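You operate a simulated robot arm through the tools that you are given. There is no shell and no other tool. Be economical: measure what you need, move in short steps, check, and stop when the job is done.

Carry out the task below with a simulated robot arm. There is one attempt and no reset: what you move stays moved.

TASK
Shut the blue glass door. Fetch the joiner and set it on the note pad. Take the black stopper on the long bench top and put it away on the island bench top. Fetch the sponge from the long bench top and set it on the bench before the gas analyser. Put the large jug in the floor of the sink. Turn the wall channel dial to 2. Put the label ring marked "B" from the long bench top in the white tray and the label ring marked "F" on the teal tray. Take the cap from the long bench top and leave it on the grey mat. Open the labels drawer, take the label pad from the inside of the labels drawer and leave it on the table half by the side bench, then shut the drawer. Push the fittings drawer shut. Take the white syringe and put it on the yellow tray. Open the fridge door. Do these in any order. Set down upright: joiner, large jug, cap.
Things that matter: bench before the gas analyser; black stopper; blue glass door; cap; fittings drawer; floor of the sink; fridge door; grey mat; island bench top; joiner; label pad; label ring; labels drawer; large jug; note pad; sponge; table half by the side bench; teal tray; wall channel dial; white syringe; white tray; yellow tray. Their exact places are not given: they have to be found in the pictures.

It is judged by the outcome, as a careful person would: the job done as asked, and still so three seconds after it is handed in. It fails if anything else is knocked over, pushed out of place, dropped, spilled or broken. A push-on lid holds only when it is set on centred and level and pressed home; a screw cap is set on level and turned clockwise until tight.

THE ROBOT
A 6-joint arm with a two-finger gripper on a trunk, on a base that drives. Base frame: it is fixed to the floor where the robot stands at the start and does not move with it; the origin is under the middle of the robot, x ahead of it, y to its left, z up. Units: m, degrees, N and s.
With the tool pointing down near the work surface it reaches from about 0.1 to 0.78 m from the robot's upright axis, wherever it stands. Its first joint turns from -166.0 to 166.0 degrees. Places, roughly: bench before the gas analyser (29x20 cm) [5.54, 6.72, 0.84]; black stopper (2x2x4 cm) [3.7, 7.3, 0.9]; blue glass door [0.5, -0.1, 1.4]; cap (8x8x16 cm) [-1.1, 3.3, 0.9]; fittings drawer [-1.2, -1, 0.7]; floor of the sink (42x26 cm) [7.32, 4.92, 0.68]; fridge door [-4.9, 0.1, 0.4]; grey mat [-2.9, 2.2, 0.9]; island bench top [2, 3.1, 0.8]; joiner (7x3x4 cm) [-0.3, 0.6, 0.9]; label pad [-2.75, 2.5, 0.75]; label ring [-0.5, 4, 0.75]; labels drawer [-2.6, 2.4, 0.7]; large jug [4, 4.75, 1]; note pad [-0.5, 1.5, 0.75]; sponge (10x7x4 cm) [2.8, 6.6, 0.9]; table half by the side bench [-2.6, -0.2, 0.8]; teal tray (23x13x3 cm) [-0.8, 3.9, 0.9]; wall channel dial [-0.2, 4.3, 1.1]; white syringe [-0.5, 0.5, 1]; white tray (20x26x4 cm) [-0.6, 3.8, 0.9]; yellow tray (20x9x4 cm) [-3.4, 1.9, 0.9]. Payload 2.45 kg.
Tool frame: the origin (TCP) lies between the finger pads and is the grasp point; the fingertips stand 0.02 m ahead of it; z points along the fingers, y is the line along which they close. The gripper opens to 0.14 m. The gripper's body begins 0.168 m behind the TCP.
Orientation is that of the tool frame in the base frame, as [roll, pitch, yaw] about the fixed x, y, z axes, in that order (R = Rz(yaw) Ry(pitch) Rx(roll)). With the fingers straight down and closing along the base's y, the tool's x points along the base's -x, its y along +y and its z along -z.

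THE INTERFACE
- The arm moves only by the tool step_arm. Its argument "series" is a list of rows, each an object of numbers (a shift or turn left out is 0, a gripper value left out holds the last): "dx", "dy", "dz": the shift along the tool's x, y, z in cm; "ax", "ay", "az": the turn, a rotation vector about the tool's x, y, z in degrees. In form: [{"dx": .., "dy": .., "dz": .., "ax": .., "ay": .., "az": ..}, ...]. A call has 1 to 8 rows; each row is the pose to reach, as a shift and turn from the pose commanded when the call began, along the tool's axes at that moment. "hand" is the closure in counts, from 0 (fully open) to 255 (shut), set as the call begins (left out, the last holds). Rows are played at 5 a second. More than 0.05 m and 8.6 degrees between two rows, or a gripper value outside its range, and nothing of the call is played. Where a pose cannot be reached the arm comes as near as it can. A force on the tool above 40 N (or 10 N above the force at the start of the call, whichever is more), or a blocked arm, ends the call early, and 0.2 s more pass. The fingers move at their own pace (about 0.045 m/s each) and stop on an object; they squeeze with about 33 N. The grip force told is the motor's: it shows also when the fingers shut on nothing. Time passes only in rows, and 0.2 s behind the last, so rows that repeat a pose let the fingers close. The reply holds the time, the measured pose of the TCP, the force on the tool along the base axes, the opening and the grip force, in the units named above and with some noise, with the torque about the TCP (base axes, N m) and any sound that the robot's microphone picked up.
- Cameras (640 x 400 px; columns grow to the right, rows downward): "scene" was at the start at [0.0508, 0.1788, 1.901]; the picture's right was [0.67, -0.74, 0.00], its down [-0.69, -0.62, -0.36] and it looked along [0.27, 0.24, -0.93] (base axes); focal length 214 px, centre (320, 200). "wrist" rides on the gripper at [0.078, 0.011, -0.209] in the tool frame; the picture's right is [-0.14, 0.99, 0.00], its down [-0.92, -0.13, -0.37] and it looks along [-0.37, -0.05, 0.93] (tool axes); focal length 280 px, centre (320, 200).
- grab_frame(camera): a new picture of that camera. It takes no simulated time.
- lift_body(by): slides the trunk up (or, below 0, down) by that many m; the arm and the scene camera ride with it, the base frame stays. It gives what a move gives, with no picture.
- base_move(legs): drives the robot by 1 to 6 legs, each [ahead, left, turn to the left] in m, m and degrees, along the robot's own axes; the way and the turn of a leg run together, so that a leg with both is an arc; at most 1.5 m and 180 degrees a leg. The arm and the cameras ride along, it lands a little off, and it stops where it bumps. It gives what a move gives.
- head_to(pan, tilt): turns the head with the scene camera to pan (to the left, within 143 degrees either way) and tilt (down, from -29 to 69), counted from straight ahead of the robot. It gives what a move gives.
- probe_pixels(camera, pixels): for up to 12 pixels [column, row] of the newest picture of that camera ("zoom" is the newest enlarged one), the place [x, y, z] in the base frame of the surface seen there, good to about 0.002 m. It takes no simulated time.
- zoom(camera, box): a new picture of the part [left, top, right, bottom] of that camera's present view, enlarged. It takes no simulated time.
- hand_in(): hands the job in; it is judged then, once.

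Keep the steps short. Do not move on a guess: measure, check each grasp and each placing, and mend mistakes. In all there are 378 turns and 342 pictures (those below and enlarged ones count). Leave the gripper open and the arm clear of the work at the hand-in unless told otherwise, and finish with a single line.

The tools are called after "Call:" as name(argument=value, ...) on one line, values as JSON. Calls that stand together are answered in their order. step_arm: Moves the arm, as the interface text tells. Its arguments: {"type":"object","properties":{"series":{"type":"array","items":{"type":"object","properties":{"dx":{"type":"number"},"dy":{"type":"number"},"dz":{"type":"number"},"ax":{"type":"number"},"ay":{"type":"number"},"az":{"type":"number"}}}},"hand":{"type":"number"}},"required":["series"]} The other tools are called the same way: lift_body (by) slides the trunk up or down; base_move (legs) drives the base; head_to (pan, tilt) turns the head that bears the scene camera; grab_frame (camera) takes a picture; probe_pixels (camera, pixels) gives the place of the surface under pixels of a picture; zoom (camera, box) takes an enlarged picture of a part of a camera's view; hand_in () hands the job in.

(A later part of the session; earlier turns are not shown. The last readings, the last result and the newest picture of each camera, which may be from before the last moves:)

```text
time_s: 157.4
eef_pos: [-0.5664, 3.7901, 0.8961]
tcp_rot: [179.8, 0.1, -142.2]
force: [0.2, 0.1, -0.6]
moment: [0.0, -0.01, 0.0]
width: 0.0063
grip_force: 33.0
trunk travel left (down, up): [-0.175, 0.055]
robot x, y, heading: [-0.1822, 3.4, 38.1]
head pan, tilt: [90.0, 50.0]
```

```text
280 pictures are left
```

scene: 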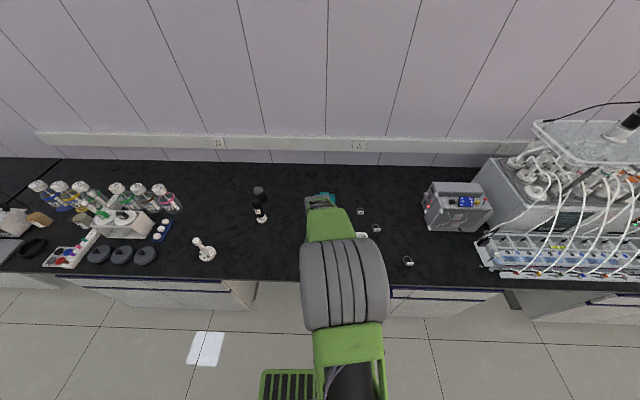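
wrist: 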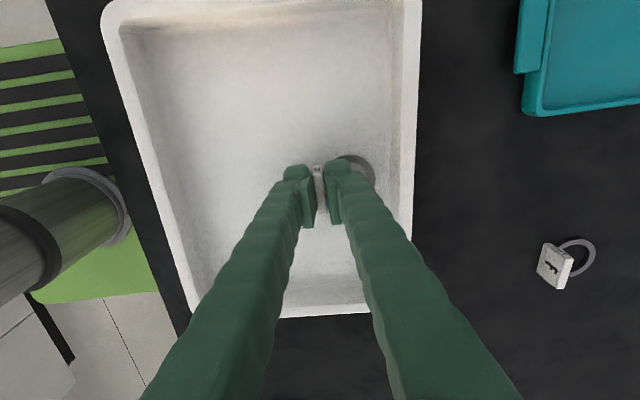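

Inside the tray. Lower 3 mm, release, and rise.

Call:
step_arm(series=[{"dy": -1, "dz": 0.2}, {"dy": -1.5, "dz": 0.4}])

Call:
step_arm(hand=170, series=[{"dz": 0}, {"dz": 0}, {"dz": -3}, {"dz": -7}, {"dz": -11}, {"dz": -15}])

Call:
grab_frame(camera="wrist")

```text
time_s: 158.0
eef_pos: [-0.5549, 3.7783, 0.8909]
tcp_rot: [179.9, 0.2, -142.2]
force: [0.2, 0.0, -0.4]
moment: [-0.01, -0.04, 0.02]
width: 0.0065
grip_force: 33.3
trunk travel left (down, up): [-0.175, 0.055]
robot x, y, heading: [-0.1849, 3.3948, 38.1]
head pan, tilt: [90.0, 50.0]
```

```text
time_s: 159.4
eef_pos: [-0.555, 3.7771, 1.0403]
tcp_rot: [179.8, 0.1, -142.1]
force: [-1.3, -0.3, -0.8]
moment: [0.05, 0.0, -0.01]
width: 0.0463
grip_force: 0.2
trunk travel left (down, up): [-0.175, 0.055]
robot x, y, heading: [-0.1831, 3.3967, 38.3]
head pan, tilt: [90.0, 50.0]
```

```text
279 pictures are left
```

wrist: 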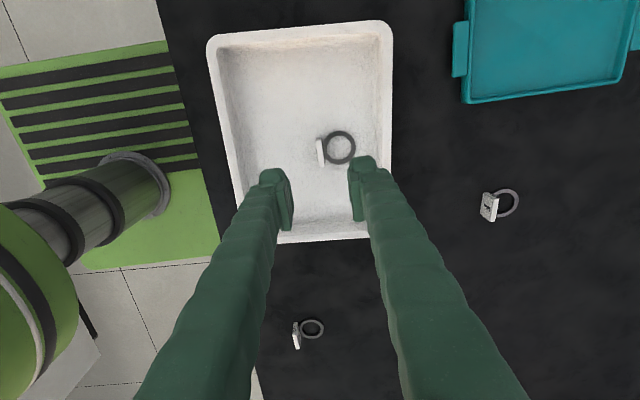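

"B" is in the tray. Now over "F" at (-0.606,4.036).

Call:
step_arm(hand=150, series=[{"dx": -2, "dy": 4}, {"dx": -4, "dy": 8}, {"dx": -6, "dy": 12}, {"dx": -8, "dy": 16}, {"dx": -10, "dy": 20}, {"dx": -11.9, "dy": 23.6}, {"dx": -11.9, "dy": 23.6, "dz": 4}, {"dx": -11.9, "dy": 23.6, "dz": 8}])

Call:
grab_frame(camera="wrist")

```text
time_s: 161.2
eef_pos: [-0.6067, 4.0389, 0.9594]
tcp_rot: [179.9, 0.0, -142.1]
force: [-0.1, 0.6, 1.3]
moment: [-0.06, -0.04, 0.0]
width: 0.0577
grip_force: 0.2
trunk travel left (down, up): [-0.175, 0.055]
robot x, y, heading: [-0.1833, 3.3972, 38.3]
head pan, tilt: [90.0, 50.0]
```

```text
278 pictures are left
```

wrist: 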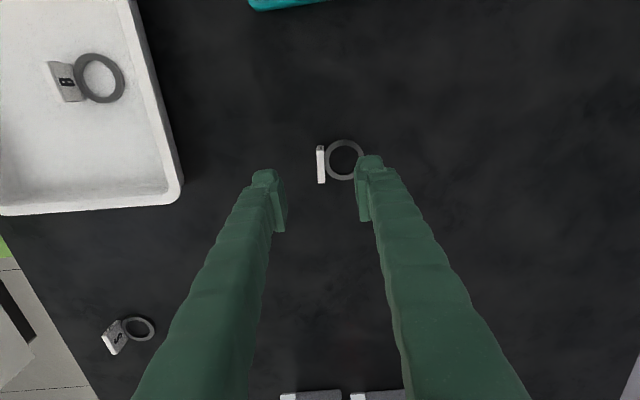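

Call:
step_arm(series=[{"dz": 3}, {"dz": 6}, {"dz": 7.5}, {"dz": 7.5}])

Call:
step_arm(hand=255, series=[{"dz": 0}, {"dz": 0}, {"dz": 0}, {"dz": 0}])

Call:
step_arm(series=[{"dz": -3}, {"dz": -6}, {"dz": -10}])

Call:
grab_frame(camera="wrist")

```text
time_s: 162.2
eef_pos: [-0.6068, 4.0377, 0.8853]
tcp_rot: [179.9, 0.1, -142.1]
force: [0.7, 0.4, 0.5]
moment: [0.0, -0.01, 0.02]
width: 0.0579
grip_force: 0.1
trunk travel left (down, up): [-0.175, 0.055]
robot x, y, heading: [-0.1874, 3.3949, 38.0]
head pan, tilt: [90.0, 50.0]
```

```text
time_s: 163.2
eef_pos: [-0.606, 4.0368, 0.8847]
tcp_rot: [179.8, 0.1, -142.1]
force: [-0.1, -0.4, -0.7]
moment: [0.04, 0.01, -0.04]
width: 0.0064
grip_force: 28.8
trunk travel left (down, up): [-0.175, 0.055]
robot x, y, heading: [-0.1847, 3.3944, 38.2]
head pan, tilt: [90.0, 50.0]
```

```text
time_s: 164.0
eef_pos: [-0.6067, 4.0354, 0.9845]
tcp_rot: [180.0, 0.1, -142.1]
force: [0.1, 0.2, -0.6]
moment: [0.02, 0.0, -0.01]
width: 0.006
grip_force: 33.3
trunk travel left (down, up): [-0.175, 0.055]
robot x, y, heading: [-0.1849, 3.3969, 38.1]
head pan, tilt: [90.0, 50.0]
```

```text
277 pictures are left
```

wrist: 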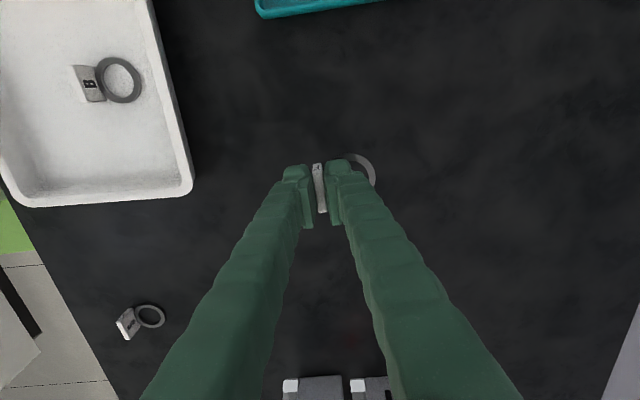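

"F" held. Shift the base back 15 cm toward the teal tray.

Call:
base_move(legs=[[-0.17, 0, 0]])

Call:
grab_frame(camera="wrist")

```text
time_s: 165.4
eef_pos: [-0.7399, 3.9319, 0.9843]
tcp_rot: [179.9, 0.2, -142.3]
force: [-0.2, -0.4, 0.0]
moment: [0.07, -0.06, 0.01]
width: 0.006
grip_force: 33.2
trunk travel left (down, up): [-0.175, 0.055]
robot x, y, heading: [-0.3161, 3.2905, 37.8]
head pan, tilt: [90.0, 50.0]
```

```text
276 pictures are left
```

wrist: 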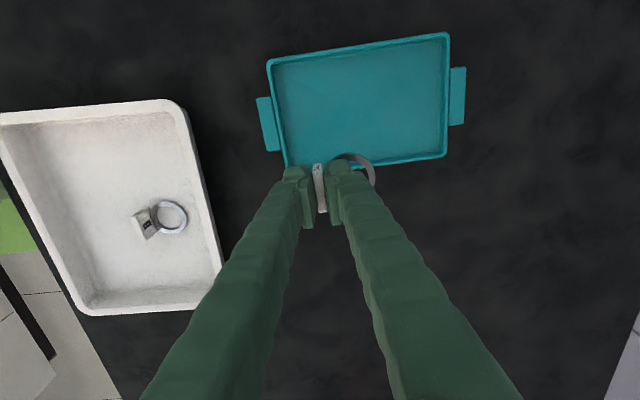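

Call:
step_arm(series=[{"dx": 3.5, "dy": 0.5}, {"dx": 6.5, "dy": 1}, {"dx": 6.5, "dy": 1, "dz": 4}, {"dx": 6.5, "dy": 1, "dz": 8}, {"dx": 6.5, "dy": 1, "dz": 8.6}])

Call:
grab_frame(camera="wrist")

Call:
probe_pixels(camera="wrist", pixels=[[330, 120], [420, 150], [300, 130]])

```text
time_s: 166.7
eef_pos: [-0.7936, 3.9021, 0.9013]
tcp_rot: [179.9, 0.1, -142.2]
force: [0.1, -0.6, -0.6]
moment: [0.0, 0.01, -0.01]
width: 0.0061
grip_force: 33.1
trunk travel left (down, up): [-0.175, 0.055]
robot x, y, heading: [-0.3176, 3.2941, 37.9]
head pan, tilt: [90.0, 50.0]
```

```text
275 pictures are left
```

wrist: 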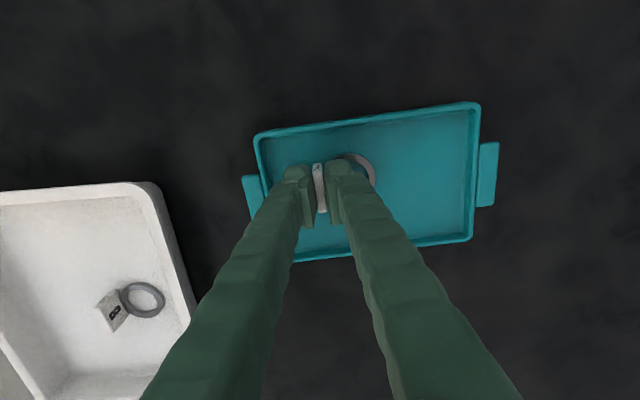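

```text
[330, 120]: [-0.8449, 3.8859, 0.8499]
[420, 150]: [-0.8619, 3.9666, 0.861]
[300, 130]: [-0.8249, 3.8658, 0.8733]
```

Call:
step_arm(series=[{"dz": 0.4}, {"dz": 0.7}])

Call:
step_arm(hand=170, series=[{"dz": 0}, {"dz": 0}, {"dz": -3}, {"dz": -7}, {"dz": -11}, {"dz": -15}])

Call:
grab_frame(camera="wrist")

```text
time_s: 167.2
eef_pos: [-0.7956, 3.9022, 0.8947]
tcp_rot: [179.8, 0.1, -142.3]
force: [3.5, -2.2, 14.1]
moment: [-0.05, -0.04, -0.01]
width: 0.0062
grip_force: 32.5
trunk travel left (down, up): [-0.175, 0.055]
robot x, y, heading: [-0.3178, 3.2935, 37.9]
head pan, tilt: [90.0, 50.0]
```

```text
time_s: 168.7
eef_pos: [-0.7958, 3.8995, 1.0419]
tcp_rot: [179.9, 0.2, -142.3]
force: [-0.1, 0.0, 0.0]
moment: [0.03, 0.0, -0.01]
width: 0.0465
grip_force: 0.0
trunk travel left (down, up): [-0.175, 0.055]
robot x, y, heading: [-0.315, 3.2955, 37.9]
head pan, tilt: [90.0, 50.0]
```

```text
274 pictures are left
```

wrist: 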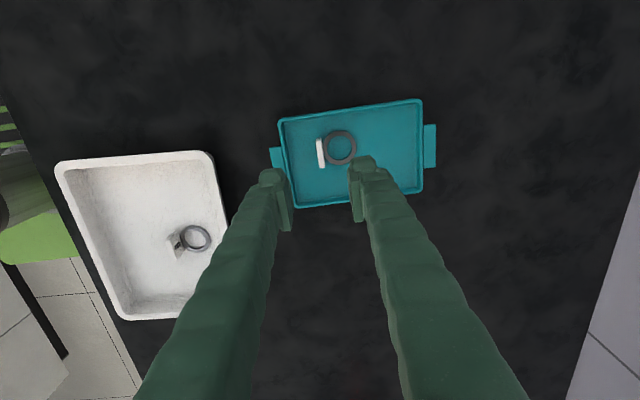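

Both rings placed. Now the dial: look at the instrument from here.

Call:
base_move(legs=[[0.45, 0, 0]])

Call:
head_to(pan=70, tilt=50)

Call:
grab_frame(camera="scene")

```text
time_s: 171.3
eef_pos: [-0.4454, 4.1722, 1.0417]
tcp_rot: [179.9, 0.0, -142.2]
force: [0.5, 0.1, -0.4]
moment: [0.02, 0.02, -0.02]
width: 0.0468
grip_force: 0.1
trunk travel left (down, up): [-0.175, 0.055]
robot x, y, heading: [0.0338, 3.5656, 37.9]
head pan, tilt: [90.0, 50.0]
```

```text
time_s: 172.2
eef_pos: [-0.4468, 4.1727, 1.0405]
tcp_rot: [179.9, 0.1, -142.2]
force: [0.4, -0.3, -0.3]
moment: [0.0, 0.01, 0.02]
width: 0.0466
grip_force: 0.1
trunk travel left (down, up): [-0.175, 0.055]
robot x, y, heading: [0.0311, 3.5665, 38.2]
head pan, tilt: [70.0, 50.0]
```

```text
273 pictures are left
```

scene: 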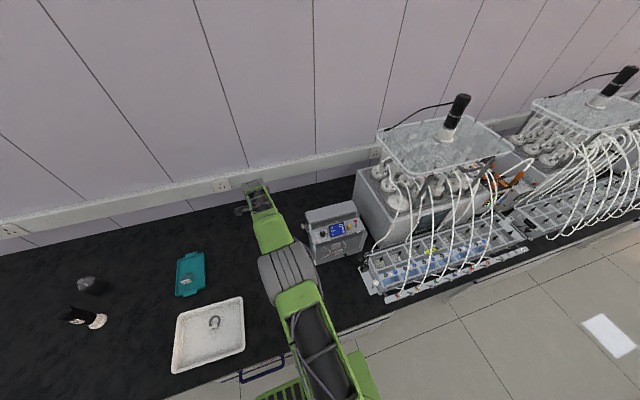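

Call:
zoom(camera="scene", box=[295, 190, 375, 275])

Call:
probe_pixels(camera="zoom", pixels=[[235, 180], [225, 200], [260, 210], [210, 205], [330, 200], [330, 130], [230, 265], [180, 110], [470, 80], [240, 230]])

```text
4.71 times, centred on (335, 232) of scene
```

zoom: 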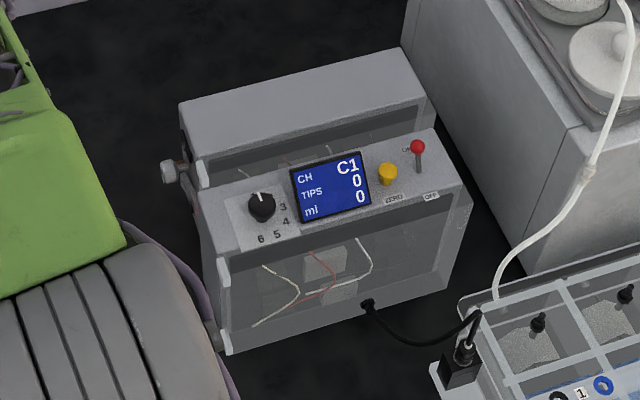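

```text
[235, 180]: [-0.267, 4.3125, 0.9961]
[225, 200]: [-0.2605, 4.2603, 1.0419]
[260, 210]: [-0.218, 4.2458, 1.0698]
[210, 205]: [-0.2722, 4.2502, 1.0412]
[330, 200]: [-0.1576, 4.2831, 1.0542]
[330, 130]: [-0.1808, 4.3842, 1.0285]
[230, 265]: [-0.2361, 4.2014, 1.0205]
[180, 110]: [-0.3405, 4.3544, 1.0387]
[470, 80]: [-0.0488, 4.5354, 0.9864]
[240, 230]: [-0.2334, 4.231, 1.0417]
```

Knob at (-0.218,4.246), top z 1.07. Raise and move above it.

Call:
step_arm(series=[{"dz": -4.5}, {"dz": -9}, {"dz": -13}, {"dx": -4, "dy": -1.5, "dz": -13}, {"dx": -8, "dy": -3, "dz": -13}, {"dx": -12, "dy": -4.5, "dz": -13}, {"dx": -16, "dy": -6, "dz": -13}, {"dx": -20, "dy": -7.4, "dz": -13}])

Call:
grab_frame(camera="wrist")

```text
time_s: 174.0
eef_pos: [-0.2428, 4.2366, 1.1695]
tcp_rot: [179.9, 0.2, -142.2]
force: [0.7, -0.2, 0.1]
moment: [0.0, 0.06, -0.01]
width: 0.0469
grip_force: 0.1
trunk travel left (down, up): [-0.175, 0.055]
robot x, y, heading: [0.0343, 3.5659, 37.8]
head pan, tilt: [70.0, 50.0]
```

```text
271 pictures are left
```

wrist: 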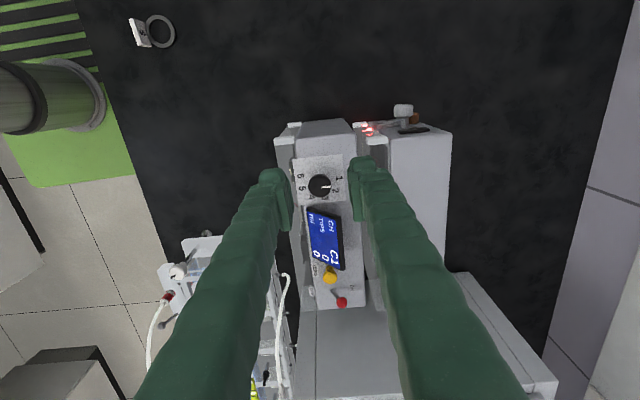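

Call:
zoom(camera="wrist", box=[280, 150, 360, 215])

Call:
probe_pixels(camera="wrist", pixels=[[319, 187], [319, 175], [328, 187], [310, 187], [344, 240], [360, 130]])

```text
6.15 times, centred on (320, 182) of wrist
```

zoom: 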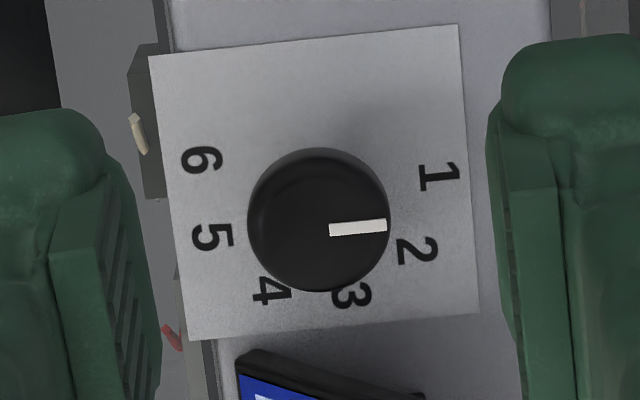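

```text
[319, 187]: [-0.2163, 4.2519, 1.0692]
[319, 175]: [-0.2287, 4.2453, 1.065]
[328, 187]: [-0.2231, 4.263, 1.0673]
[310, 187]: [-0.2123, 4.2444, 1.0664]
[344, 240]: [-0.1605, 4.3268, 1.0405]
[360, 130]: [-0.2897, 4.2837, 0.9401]
```

Pointer is at 1; positions are 40° apart and 2 is clockwise seen from above. I'll pre-rotate -20°, grip the knob, then turn +40°.

Call:
step_arm(series=[{"dx": -1.5, "az": -7}, {"dx": -3, "dy": -0.3, "az": -14}, {"dx": -3, "dy": -0.3, "az": -20}, {"dx": -3, "dy": -0.3, "az": -20, "dz": 3}, {"dx": -3, "dy": -0.3, "az": -20, "dz": 6}])

Call:
grab_frame(camera="wrist")

```text
time_s: 175.2
eef_pos: [-0.2191, 4.2542, 1.1116]
tcp_rot: [179.8, 0.1, -122.2]
force: [0.4, 1.1, -0.3]
moment: [-0.02, -0.01, 0.02]
width: 0.0465
grip_force: 0.1
trunk travel left (down, up): [-0.175, 0.055]
robot x, y, heading: [0.0334, 3.5659, 38.2]
head pan, tilt: [70.0, 50.0]
```

```text
269 pictures are left
```

wrist: 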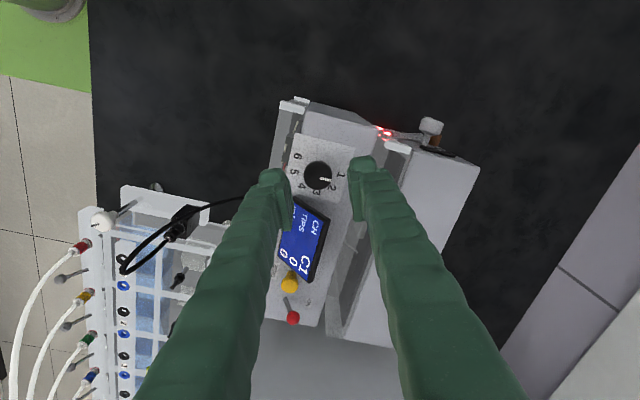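

Call:
step_arm(hand=190, series=[{"dx": 0.3}, {"dx": 0.3}, {"dx": 0.3, "dz": 2}, {"dx": 0.3, "dz": 3.5}])

Call:
step_arm(hand=255, series=[{"dz": 0}, {"dz": 0}, {"dz": 0}])

Call:
step_arm(series=[{"az": 8}, {"az": 16}, {"az": 24}, {"az": 32}, {"az": 40}, {"az": 40}])

Call:
step_arm(hand=190, series=[{"dz": 0}, {"dz": 0}, {"dz": -3}, {"dz": -7}])

Call:
zoom(camera="wrist", box=[260, 130, 380, 230])

```text
time_s: 176.2
eef_pos: [-0.2184, 4.2511, 1.0756]
tcp_rot: [179.8, 0.1, -122.1]
force: [-0.9, 0.1, 0.0]
moment: [-0.04, -0.02, 0.03]
width: 0.0355
grip_force: 0.1
trunk travel left (down, up): [-0.175, 0.055]
robot x, y, heading: [0.0331, 3.5667, 38.0]
head pan, tilt: [70.0, 50.0]
```

```text
time_s: 177.0
eef_pos: [-0.2172, 4.2523, 1.0753]
tcp_rot: [180.0, 0.1, -122.3]
force: [3.7, -2.8, -2.2]
moment: [0.01, -0.09, -0.04]
width: 0.0239
grip_force: 44.9
trunk travel left (down, up): [-0.175, 0.055]
robot x, y, heading: [0.0281, 3.566, 37.7]
head pan, tilt: [70.0, 50.0]
```

```text
time_s: 178.4
eef_pos: [-0.2183, 4.2523, 1.0762]
tcp_rot: [180.0, 0.1, -162.3]
force: [7.4, 2.3, -8.3]
moment: [0.06, -0.19, -0.02]
width: 0.0238
grip_force: 44.9
trunk travel left (down, up): [-0.175, 0.055]
robot x, y, heading: [0.0333, 3.568, 38.0]
head pan, tilt: [70.0, 50.0]
```

```text
time_s: 179.4
eef_pos: [-0.2203, 4.25, 1.146]
tcp_rot: [179.9, 0.1, -162.1]
force: [0.1, -0.1, -1.6]
moment: [0.03, 0.01, 0.02]
width: 0.0357
grip_force: 0.1
trunk travel left (down, up): [-0.175, 0.055]
robot x, y, heading: [0.03, 3.5647, 37.9]
head pan, tilt: [70.0, 50.0]
```

```text
4.00 times, centred on (320, 180) of wrist
```

zoom: 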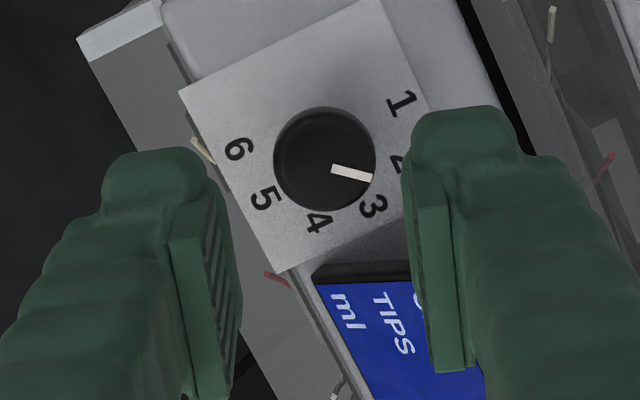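

The pointer is now at 2. Raise the arm clear and verify the display.

Call:
step_arm(series=[{"dz": -4}, {"dz": -6, "dx": 4}, {"dz": -6, "dx": 8}, {"dz": -6, "dx": 12}, {"dz": -6, "dx": 16}, {"dz": -6, "dx": 20}])

Call:
zoom(camera="scene", box=[295, 190, 375, 275])

```text
time_s: 180.8
eef_pos: [-0.4112, 4.1878, 1.2067]
tcp_rot: [179.9, 0.1, -162.1]
force: [-0.6, 0.3, 0.0]
moment: [0.01, -0.05, 0.02]
width: 0.0355
grip_force: 0.1
trunk travel left (down, up): [-0.175, 0.055]
robot x, y, heading: [0.0294, 3.5666, 38.0]
head pan, tilt: [70.0, 50.0]
```

```text
4.71 times, centred on (335, 232) of scene
```

zoom: 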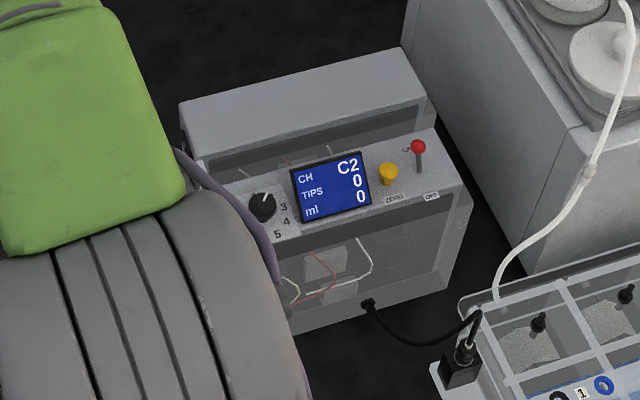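

Display reads C2. Now drive back along the bench to the cap near a≈1.18.

Call:
base_move(legs=[[-1.0, 0, 0]])

Call:
head_to(pan=110, tilt=55)

Call:
grab_frame(camera="scene")

Call:
grab_frame(camera="wrist")

```text
time_s: 186.0
eef_pos: [-1.2036, 3.5579, 1.2074]
tcp_rot: [179.9, 0.1, -161.1]
force: [0.0, 0.0, -0.5]
moment: [-0.04, -0.01, 0.03]
width: 0.0357
grip_force: 0.0
trunk travel left (down, up): [-0.175, 0.055]
robot x, y, heading: [-0.747, 2.9391, 38.7]
head pan, tilt: [70.0, 50.0]
```

```text
time_s: 187.0
eef_pos: [-1.2033, 3.559, 1.208]
tcp_rot: [179.9, 0.1, -161.1]
force: [-0.2, 0.3, 0.1]
moment: [-0.01, 0.0, 0.01]
width: 0.036
grip_force: 0.1
trunk travel left (down, up): [-0.175, 0.055]
robot x, y, heading: [-0.7535, 2.9443, 39.3]
head pan, tilt: [110.0, 55.0]
```

```text
266 pictures are left
```

scene: 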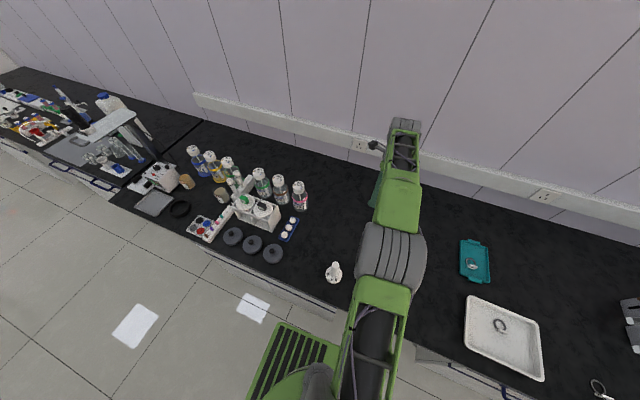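

```text
265 pictures are left
```

wrist: 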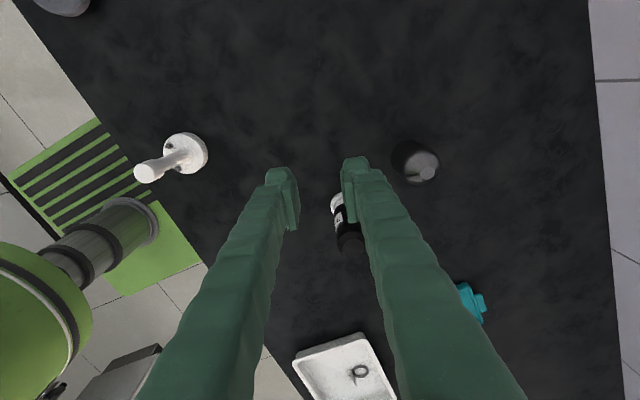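

Call:
zoom(camera="wrist", box=[120, 110, 240, 200])

Call:
probe_pixels(camera="wrist", pixels=[[144, 174], [160, 165], [180, 158], [205, 155], [185, 136], [195, 165], [170, 145]])

Call:
zoom(camera="scene", box=[290, 240, 370, 300])

```text
4.44 times, centred on (180, 155) of wrist
```

zoom: 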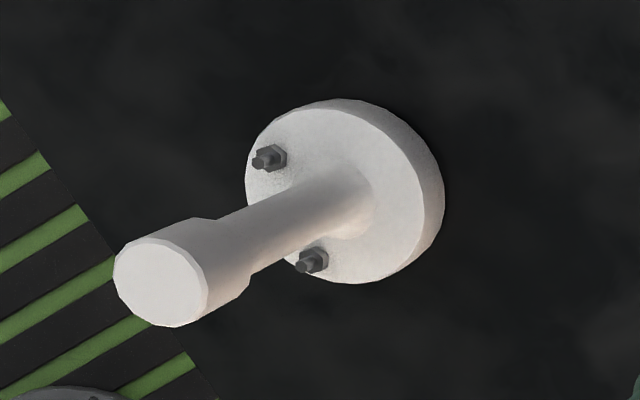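

```text
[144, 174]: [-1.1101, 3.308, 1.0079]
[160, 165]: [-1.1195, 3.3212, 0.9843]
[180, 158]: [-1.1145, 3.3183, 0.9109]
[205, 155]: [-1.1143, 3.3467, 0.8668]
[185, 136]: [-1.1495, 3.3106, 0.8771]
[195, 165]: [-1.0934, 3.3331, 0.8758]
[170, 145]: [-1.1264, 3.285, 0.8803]
```

```text
6.67 times, centred on (330, 270) of scene
```

zoom: 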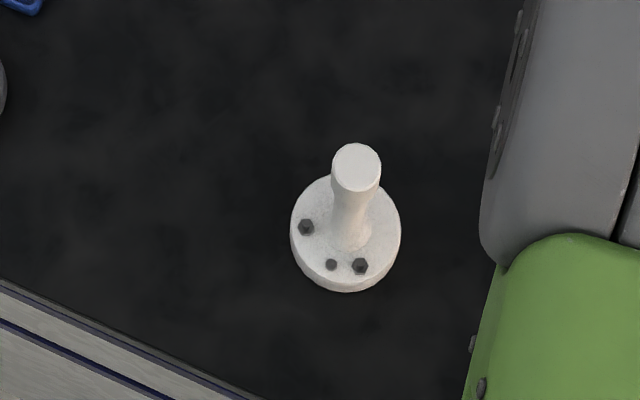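

The cap stands at (-1.110,3.308), top z 1.008. Move above it.

Call:
step_arm(hand=110, series=[{"dy": -4.5}, {"dy": -9}, {"dy": -13.5}, {"dy": -18}, {"dy": -22.5}, {"dx": -0.7, "dy": -26.8}, {"dx": -0.7, "dy": -26.8, "dz": 4.5}, {"dx": -0.7, "dy": -26.8, "dz": 9}])

Call:
grab_frame(camera="wrist")

Call:
probe_pixels(camera="wrist", pixels=[[320, 180], [320, 170], [310, 180], [335, 180]])

```text
time_s: 188.8
eef_pos: [-1.1126, 3.3087, 1.1127]
tcp_rot: [179.9, 0.1, -160.9]
force: [0.0, 1.1, 0.0]
moment: [-0.02, -0.08, -0.01]
width: 0.0797
grip_force: 0.1
trunk travel left (down, up): [-0.175, 0.055]
robot x, y, heading: [-0.7503, 2.945, 39.1]
head pan, tilt: [110.0, 55.0]
```

```text
262 pictures are left
```

wrist: 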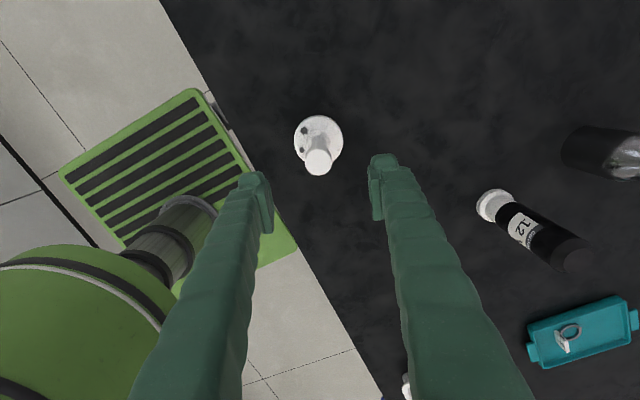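

```text
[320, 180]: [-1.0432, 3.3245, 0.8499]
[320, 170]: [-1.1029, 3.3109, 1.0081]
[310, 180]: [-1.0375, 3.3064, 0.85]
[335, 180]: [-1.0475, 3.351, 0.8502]
```

Call:
step_arm(series=[{"dz": 4}, {"dz": 8}, {"dz": 12}, {"dz": 12}])

Call:
step_arm(hand=255, series=[{"dz": 0}, {"dz": 0}, {"dz": 0}, {"dz": 0}])

Call:
step_arm(series=[{"dz": -3}, {"dz": -7}, {"dz": -11}, {"dz": -13}])

Call:
grab_frame(camera="wrist")

```text
time_s: 189.8
eef_pos: [-1.1097, 3.305, 0.9968]
tcp_rot: [179.8, 0.1, -161.0]
force: [-0.9, 0.6, -0.7]
moment: [0.02, 0.02, 0.01]
width: 0.0798
grip_force: 0.1
trunk travel left (down, up): [-0.175, 0.055]
robot x, y, heading: [-0.7494, 2.9418, 38.7]
head pan, tilt: [110.0, 55.0]
```

```text
time_s: 190.8
eef_pos: [-1.1093, 3.3053, 0.9963]
tcp_rot: [180.0, 0.1, -161.1]
force: [-0.5, 0.4, 1.0]
moment: [0.0, -0.03, 0.0]
width: 0.03
grip_force: 30.2
trunk travel left (down, up): [-0.175, 0.055]
robot x, y, heading: [-0.7501, 2.9408, 39.1]
head pan, tilt: [110.0, 55.0]
```

```text
time_s: 191.8
eef_pos: [-1.1088, 3.3078, 1.1287]
tcp_rot: [179.9, 0.0, -161.1]
force: [0.8, -0.3, -0.4]
moment: [0.01, 0.0, -0.03]
width: 0.0296
grip_force: 33.0
trunk travel left (down, up): [-0.175, 0.055]
robot x, y, heading: [-0.7525, 2.9405, 38.9]
head pan, tilt: [110.0, 55.0]
```

```text
261 pictures are left
```

wrist: 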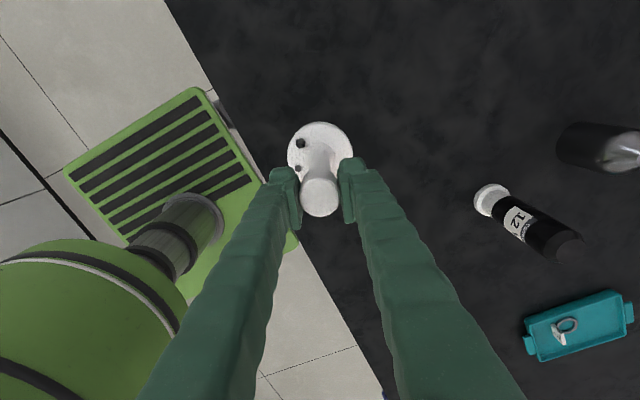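

Cap held. Back off from the bench, then drive along toward the grey mat.

Call:
base_move(legs=[[0, -0.28, -0.7], [-1.1, 0, 0], [-1.0, 0, 0]])

Call:
head_to(pan=95, tilt=45)

Call:
grab_frame(camera="scene")

```text
time_s: 204.9
eef_pos: [-2.582, 1.8181, 1.1279]
tcp_rot: [179.8, 0.1, -162.6]
force: [-0.7, -0.4, -1.0]
moment: [0.03, 0.02, -0.03]
width: 0.0298
grip_force: 33.0
trunk travel left (down, up): [-0.175, 0.055]
robot x, y, heading: [-2.2287, 1.443, 37.4]
head pan, tilt: [110.0, 55.0]
```

```text
time_s: 205.7
eef_pos: [-2.5824, 1.8183, 1.1278]
tcp_rot: [180.0, 0.1, -162.7]
force: [0.0, 0.6, -1.0]
moment: [0.01, 0.0, 0.01]
width: 0.0297
grip_force: 32.9
trunk travel left (down, up): [-0.175, 0.055]
robot x, y, heading: [-2.2323, 1.4434, 37.7]
head pan, tilt: [95.0, 45.0]
```

```text
260 pictures are left
```

scene: 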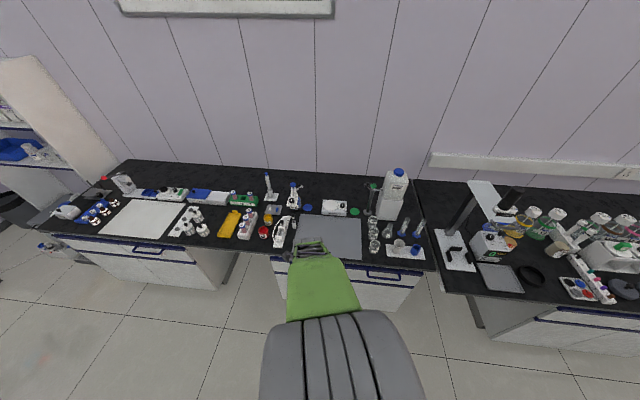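

Call:
zoom(camera="scene", box=[200, 165, 450, 310])

Call:
probe_pixels(camera="scene", pixels=[[330, 232], [302, 215], [364, 220], [362, 258], [300, 250], [230, 222], [500, 278], [300, 272], [345, 280], [380, 265], [330, 255], [350, 240]])

```text
2.56 times, centred on (325, 238) of scene
```

zoom: 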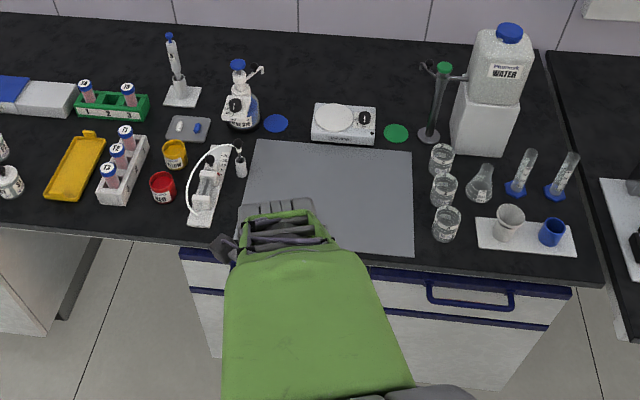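

```text
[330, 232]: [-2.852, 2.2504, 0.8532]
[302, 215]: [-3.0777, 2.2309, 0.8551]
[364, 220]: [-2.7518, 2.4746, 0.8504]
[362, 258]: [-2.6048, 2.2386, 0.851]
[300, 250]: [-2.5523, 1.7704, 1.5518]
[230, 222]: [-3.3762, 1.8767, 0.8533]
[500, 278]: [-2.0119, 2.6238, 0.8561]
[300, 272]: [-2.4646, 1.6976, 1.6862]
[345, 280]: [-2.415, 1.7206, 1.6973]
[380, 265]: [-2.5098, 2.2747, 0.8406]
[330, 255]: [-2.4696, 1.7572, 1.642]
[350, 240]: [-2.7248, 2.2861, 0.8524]
```

The grey mat is centred near (-2.83,2.24), empty. Approach the bench.

Call:
base_move(legs=[[0, 0.26, 0.5]])

Call:
grab_frame(camera="wrist")

```text
time_s: 208.6
eef_pos: [-2.7427, 2.0213, 1.1279]
tcp_rot: [179.8, 0.1, -162.4]
force: [-0.2, 0.7, -1.2]
moment: [-0.03, 0.02, 0.03]
width: 0.0294
grip_force: 32.7
trunk travel left (down, up): [-0.175, 0.055]
robot x, y, heading: [-2.3891, 1.6518, 37.6]
head pan, tilt: [95.0, 45.0]
```

```text
258 pictures are left
```

wrist: 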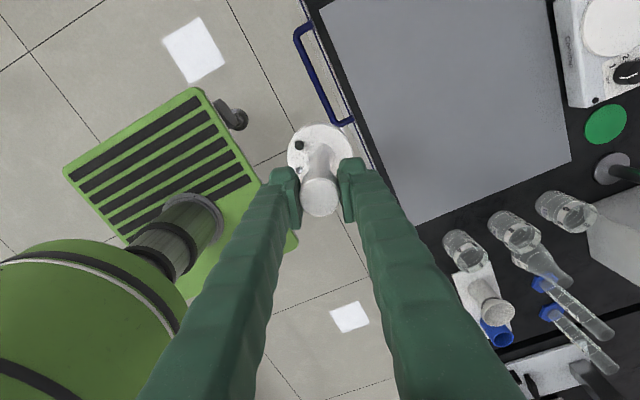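

Call:
step_arm(series=[{"dy": 4.5}, {"dy": 9}, {"dy": 13.5}, {"dy": 18}, {"dx": 1, "dy": 22}, {"dx": 1.7, "dy": 23.5, "dz": 4}, {"dx": 1.7, "dy": 23.5, "dz": 8}, {"dx": 1.7, "dy": 23.5, "dz": 11.5}])

Call:
step_arm(series=[{"dz": 0.4}, {"dz": 0.8}, {"dz": 1.2}])

Call:
grab_frame(camera="wrist")

```text
time_s: 210.4
eef_pos: [-2.8285, 2.2398, 1.0124]
tcp_rot: [179.9, 0.1, -162.3]
force: [-0.3, 0.2, -0.7]
moment: [0.0, -0.03, -0.01]
width: 0.0298
grip_force: 33.4
trunk travel left (down, up): [-0.175, 0.055]
robot x, y, heading: [-2.391, 1.6499, 37.7]
head pan, tilt: [95.0, 45.0]
```

```text
time_s: 211.2
eef_pos: [-2.8288, 2.2397, 1.0001]
tcp_rot: [179.9, 0.1, -162.4]
force: [-0.1, -0.1, -1.1]
moment: [0.02, -0.01, 0.0]
width: 0.0297
grip_force: 33.3
trunk travel left (down, up): [-0.175, 0.055]
robot x, y, heading: [-2.3886, 1.6493, 37.6]
head pan, tilt: [95.0, 45.0]
```

```text
257 pictures are left
```

wrist: 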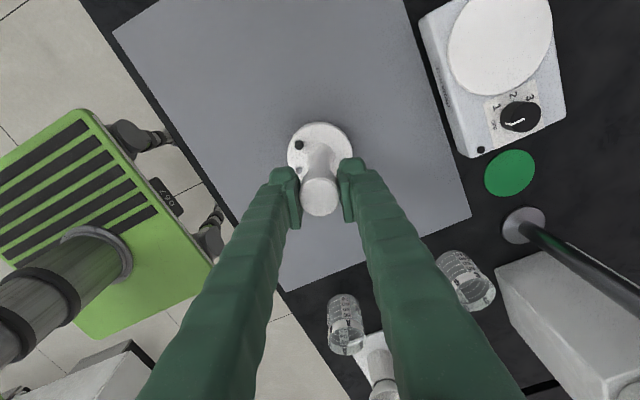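

Lower the last millimetres to contact, release, and rise.

Call:
step_arm(series=[{"dz": 0.15}, {"dz": 0.3}])

Call:
step_arm(hand=150, series=[{"dz": 0}, {"dz": 0}, {"dz": 0}, {"dz": -4}, {"dz": -8}, {"dz": -13}])

Call:
grab_frame(camera="wrist")

```text
time_s: 211.8
eef_pos: [-2.8276, 2.241, 0.9996]
tcp_rot: [179.8, 0.0, -162.5]
force: [1.5, 0.1, 4.6]
moment: [-0.17, -0.21, 0.05]
width: 0.0297
grip_force: 33.2
trunk travel left (down, up): [-0.175, 0.055]
robot x, y, heading: [-2.3872, 1.6489, 37.4]
head pan, tilt: [95.0, 45.0]
```

```text
time_s: 213.2
eef_pos: [-2.827, 2.2388, 1.1297]
tcp_rot: [179.9, 0.1, -162.4]
force: [0.1, 0.8, -0.6]
moment: [0.0, 0.04, 0.02]
width: 0.0579
grip_force: 0.0
trunk travel left (down, up): [-0.175, 0.055]
robot x, y, heading: [-2.3888, 1.6537, 37.7]
head pan, tilt: [95.0, 45.0]
```

```text
256 pictures are left
```

wrist: 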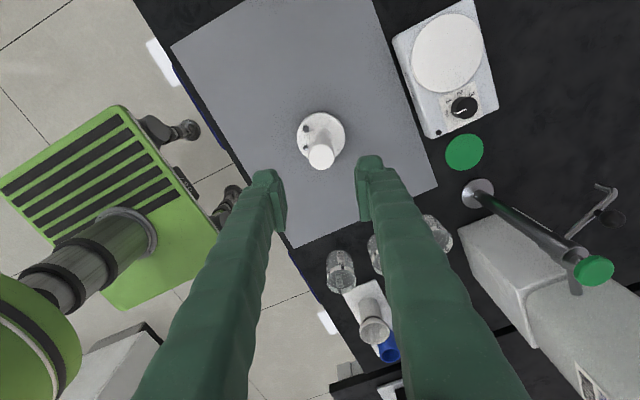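

The cap stands on the mat. Now the labels drawer: pull the arm back and look at the drawer front.

Call:
step_arm(series=[{"dy": -4.5}, {"dy": -9}, {"dy": -13}, {"dy": -17}, {"dy": -21}, {"dy": -24}])

Call:
base_move(legs=[[0, -0.4, 0.5]])

Call:
head_to(pan=75, tilt=50)

Call:
grab_frame(camera="scene")

```text
time_s: 214.6
eef_pos: [-2.7543, 2.0113, 1.1291]
tcp_rot: [179.8, 0.2, -162.4]
force: [0.9, -0.3, -1.0]
moment: [0.04, 0.02, -0.01]
width: 0.0577
grip_force: 0.0
trunk travel left (down, up): [-0.175, 0.055]
robot x, y, heading: [-2.3892, 1.652, 37.6]
head pan, tilt: [95.0, 45.0]
```

```text
time_s: 218.6
eef_pos: [-2.5099, 1.6925, 1.1288]
tcp_rot: [179.9, 0.1, -161.9]
force: [-1.0, 0.4, -0.5]
moment: [0.03, -0.01, 0.04]
width: 0.0578
grip_force: 0.0
trunk travel left (down, up): [-0.175, 0.055]
robot x, y, heading: [-2.1434, 1.333, 38.1]
head pan, tilt: [95.0, 45.0]
```

```text
time_s: 219.5
eef_pos: [-2.5102, 1.6929, 1.1283]
tcp_rot: [179.8, 0.2, -161.9]
force: [0.0, -0.2, 0.9]
moment: [0.0, 0.0, 0.01]
width: 0.0578
grip_force: 0.2
trunk travel left (down, up): [-0.175, 0.055]
robot x, y, heading: [-2.1395, 1.3317, 38.3]
head pan, tilt: [75.0, 50.0]
```

```text
255 pictures are left
```

scene: 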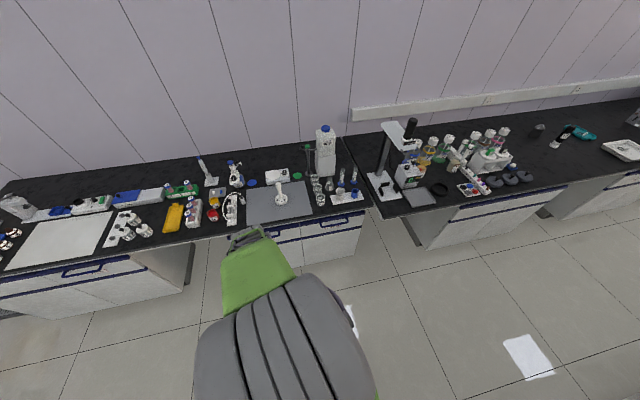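

Call:
zoom(camera="scene", box=[260, 190, 390, 275])

Call:
probe_pixels(camera="zoom", pixels=[[298, 148], [360, 148], [420, 130], [350, 170], [350, 110], [360, 155], [230, 150], [470, 110], [300, 140], [425, 125]])

```text
4.71 times, centred on (325, 232) of scene
```

zoom: 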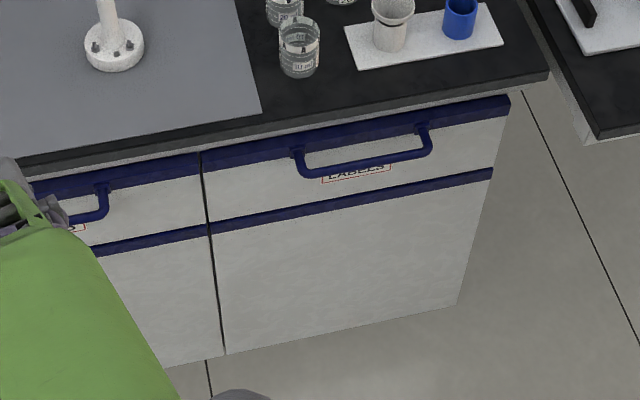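

```text
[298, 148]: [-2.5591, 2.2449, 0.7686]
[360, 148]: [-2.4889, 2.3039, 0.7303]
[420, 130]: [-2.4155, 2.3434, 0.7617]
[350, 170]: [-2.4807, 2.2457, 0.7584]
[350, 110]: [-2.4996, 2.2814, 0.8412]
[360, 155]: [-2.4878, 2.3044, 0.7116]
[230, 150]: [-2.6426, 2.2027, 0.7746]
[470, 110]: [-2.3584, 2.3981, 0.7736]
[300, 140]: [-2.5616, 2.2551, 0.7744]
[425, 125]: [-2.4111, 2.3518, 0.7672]
```

The LABELS handle bar is at about a=-0.53, n=3.298, z 0.758, with ~4 cm clear behind it. I'll bring the base into place and align the tool.

Call:
base_move(legs=[[0.28, 0.22, 0]])

Call:
step_arm(hand=180, series=[{"az": -7, "dz": 3}, {"az": -14, "dz": 7}, {"az": -20, "dz": 11}, {"az": -20, "dz": 15}])

Call:
grab_frame(camera="wrist")

```text
time_s: 222.0
eef_pos: [-2.4268, 2.0358, 1.1273]
tcp_rot: [179.9, 0.1, -161.7]
force: [-0.3, -0.2, -0.3]
moment: [-0.02, 0.02, 0.02]
width: 0.0575
grip_force: 0.2
trunk travel left (down, up): [-0.175, 0.055]
robot x, y, heading: [-2.0592, 1.6775, 38.3]
head pan, tilt: [75.0, 50.0]
```

```text
time_s: 223.0
eef_pos: [-2.4293, 2.0364, 0.9775]
tcp_rot: [180.0, 0.0, -141.7]
force: [-0.5, 0.0, -0.4]
moment: [-0.01, -0.03, -0.01]
width: 0.041
grip_force: 0.0
trunk travel left (down, up): [-0.175, 0.055]
robot x, y, heading: [-2.0593, 1.6785, 38.3]
head pan, tilt: [75.0, 50.0]
```

```text
253 pictures are left
```

wrist: 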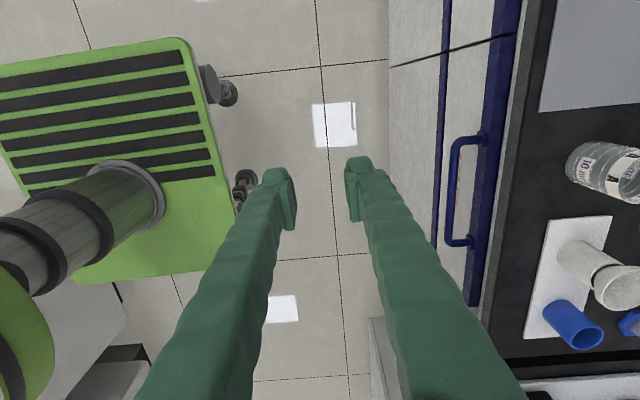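

Call:
probe_pixels(camera="wrist", pixels=[[456, 150], [452, 190], [450, 235], [475, 190], [490, 190], [520, 190], [575, 175], [470, 240], [478, 140]])

```text
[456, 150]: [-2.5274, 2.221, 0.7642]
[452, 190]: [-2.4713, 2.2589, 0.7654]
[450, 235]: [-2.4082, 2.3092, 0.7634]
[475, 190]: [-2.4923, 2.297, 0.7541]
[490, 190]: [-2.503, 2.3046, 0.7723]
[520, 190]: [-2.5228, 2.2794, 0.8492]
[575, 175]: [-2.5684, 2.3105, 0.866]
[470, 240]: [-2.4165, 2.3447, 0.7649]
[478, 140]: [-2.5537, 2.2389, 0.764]
```

Move over the bar, then descend with the fingers either side of it.

Call:
step_arm(series=[{"dx": -3, "dy": 4}, {"dx": -6, "dy": 8}, {"dx": -9, "dy": 12}, {"dx": -11, "dy": 16}, {"dx": -11, "dy": 20}, {"dx": -11, "dy": 20.2, "dz": 4}, {"dx": -11, "dy": 20.2, "dz": 8}, {"dx": -11, "dy": 20.2, "dz": 11}])

Call:
grab_frame(camera="wrist")

```text
time_s: 224.8
eef_pos: [-2.4663, 2.2626, 0.8687]
tcp_rot: [179.8, 0.1, -141.8]
force: [1.1, -0.3, 1.3]
moment: [0.07, 0.0, -0.01]
width: 0.0399
grip_force: 0.2
trunk travel left (down, up): [-0.175, 0.055]
robot x, y, heading: [-2.0551, 1.6781, 38.4]
head pan, tilt: [75.0, 50.0]
```

```text
252 pictures are left
```

wrist: 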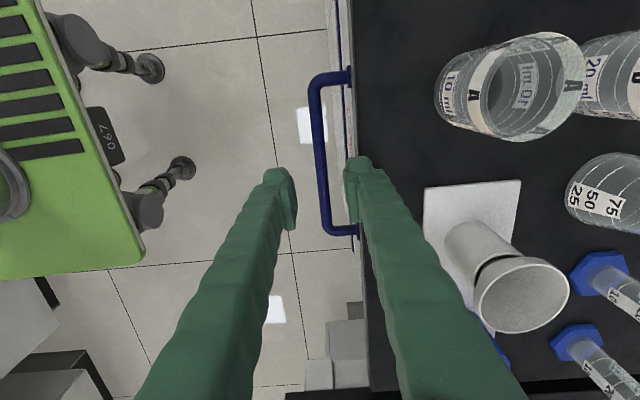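

The back finger is near the bench edge; narrow the opening to 2.8 cm and shift 2 mm out, then descend.

Call:
step_arm(hand=206, series=[{"dy": -0.2}, {"dy": -0.2}, {"dy": -0.2, "dz": 3}, {"dy": -0.2, "dz": 6}, {"dy": -0.2, "dz": 9}, {"dy": -0.2, "dz": 10.6}])

Call:
grab_frame(camera="wrist")

```text
time_s: 225.6
eef_pos: [-2.4679, 2.2652, 0.8597]
tcp_rot: [179.6, 0.0, -141.7]
force: [4.1, -2.9, 10.3]
moment: [0.09, 0.27, 0.04]
width: 0.0239
grip_force: 0.1
trunk travel left (down, up): [-0.175, 0.055]
robot x, y, heading: [-2.0601, 1.6783, 38.3]
head pan, tilt: [75.0, 50.0]
stopped in row 3: the force on the tool passed its limit at 62 N (the readings are from after the stop); the commanded pose is now the measured one
```

```text
251 pictures are left
```

wrist: 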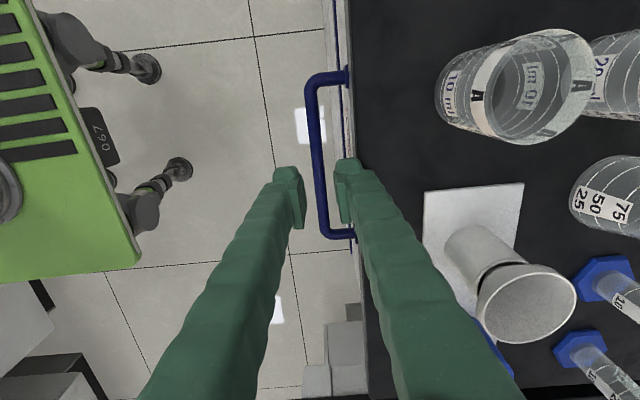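

The bench edge blocks a straight-down approach. I'll back off, tilt the tool 50° (pointing down and toward the drawer) and approach the bar from the front.

Call:
step_arm(series=[{"dz": -4}, {"dz": -5, "dy": -4}, {"dz": -5, "dy": -8, "ax": -8}, {"dz": -5, "dy": -12, "ax": -16}, {"dz": -5, "dy": -15, "ax": -24}, {"dz": -4, "dy": -16, "ax": -32}, {"dz": 0, "dy": -16, "ax": -40}, {"dz": 2, "dy": -16, "ax": -48}])

```text
time_s: 227.3
eef_pos: [-2.3679, 2.1394, 0.8351]
tcp_rot: [131.5, 0.2, -142.0]
force: [0.1, -0.2, 1.7]
moment: [-0.02, 0.01, -0.01]
width: 0.0267
grip_force: 0.0
out of reach, approached as far as the arm can: row 4
trunk travel left (down, up): [-0.175, 0.055]
robot x, y, heading: [-2.0589, 1.6785, 38.3]
head pan, tilt: [75.0, 50.0]
```

Call:
step_arm(hand=190, series=[{"dy": 2.5, "dz": 2}, {"dy": 4.9, "dz": 4, "dx": 0.3}, {"dy": 4.9, "dz": 8, "dx": 0.3}, {"dy": 4.9, "dz": 9.5, "dx": 0.3}])

Call:
grab_frame(camera="wrist")

Call:
probe_pixels(camera="wrist", pixels=[[318, 160], [322, 170], [325, 140], [330, 165]])

```text
time_s: 228.3
eef_pos: [-2.4339, 2.2185, 0.8122]
tcp_rot: [131.7, 0.0, -141.8]
force: [0.1, 0.3, -0.9]
moment: [0.02, 0.02, -0.03]
width: 0.0359
grip_force: 0.0
trunk travel left (down, up): [-0.175, 0.055]
robot x, y, heading: [-2.0609, 1.6802, 38.4]
head pan, tilt: [75.0, 50.0]
```

```text
250 pictures are left
```

wrist: 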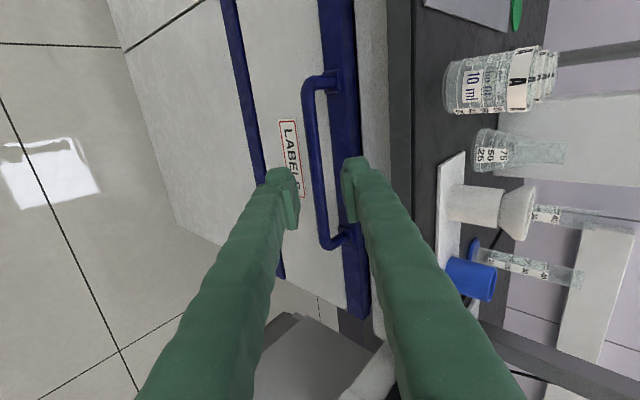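

```text
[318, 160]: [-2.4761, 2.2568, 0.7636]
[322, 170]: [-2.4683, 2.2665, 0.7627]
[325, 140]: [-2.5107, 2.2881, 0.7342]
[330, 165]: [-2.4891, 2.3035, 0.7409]
```

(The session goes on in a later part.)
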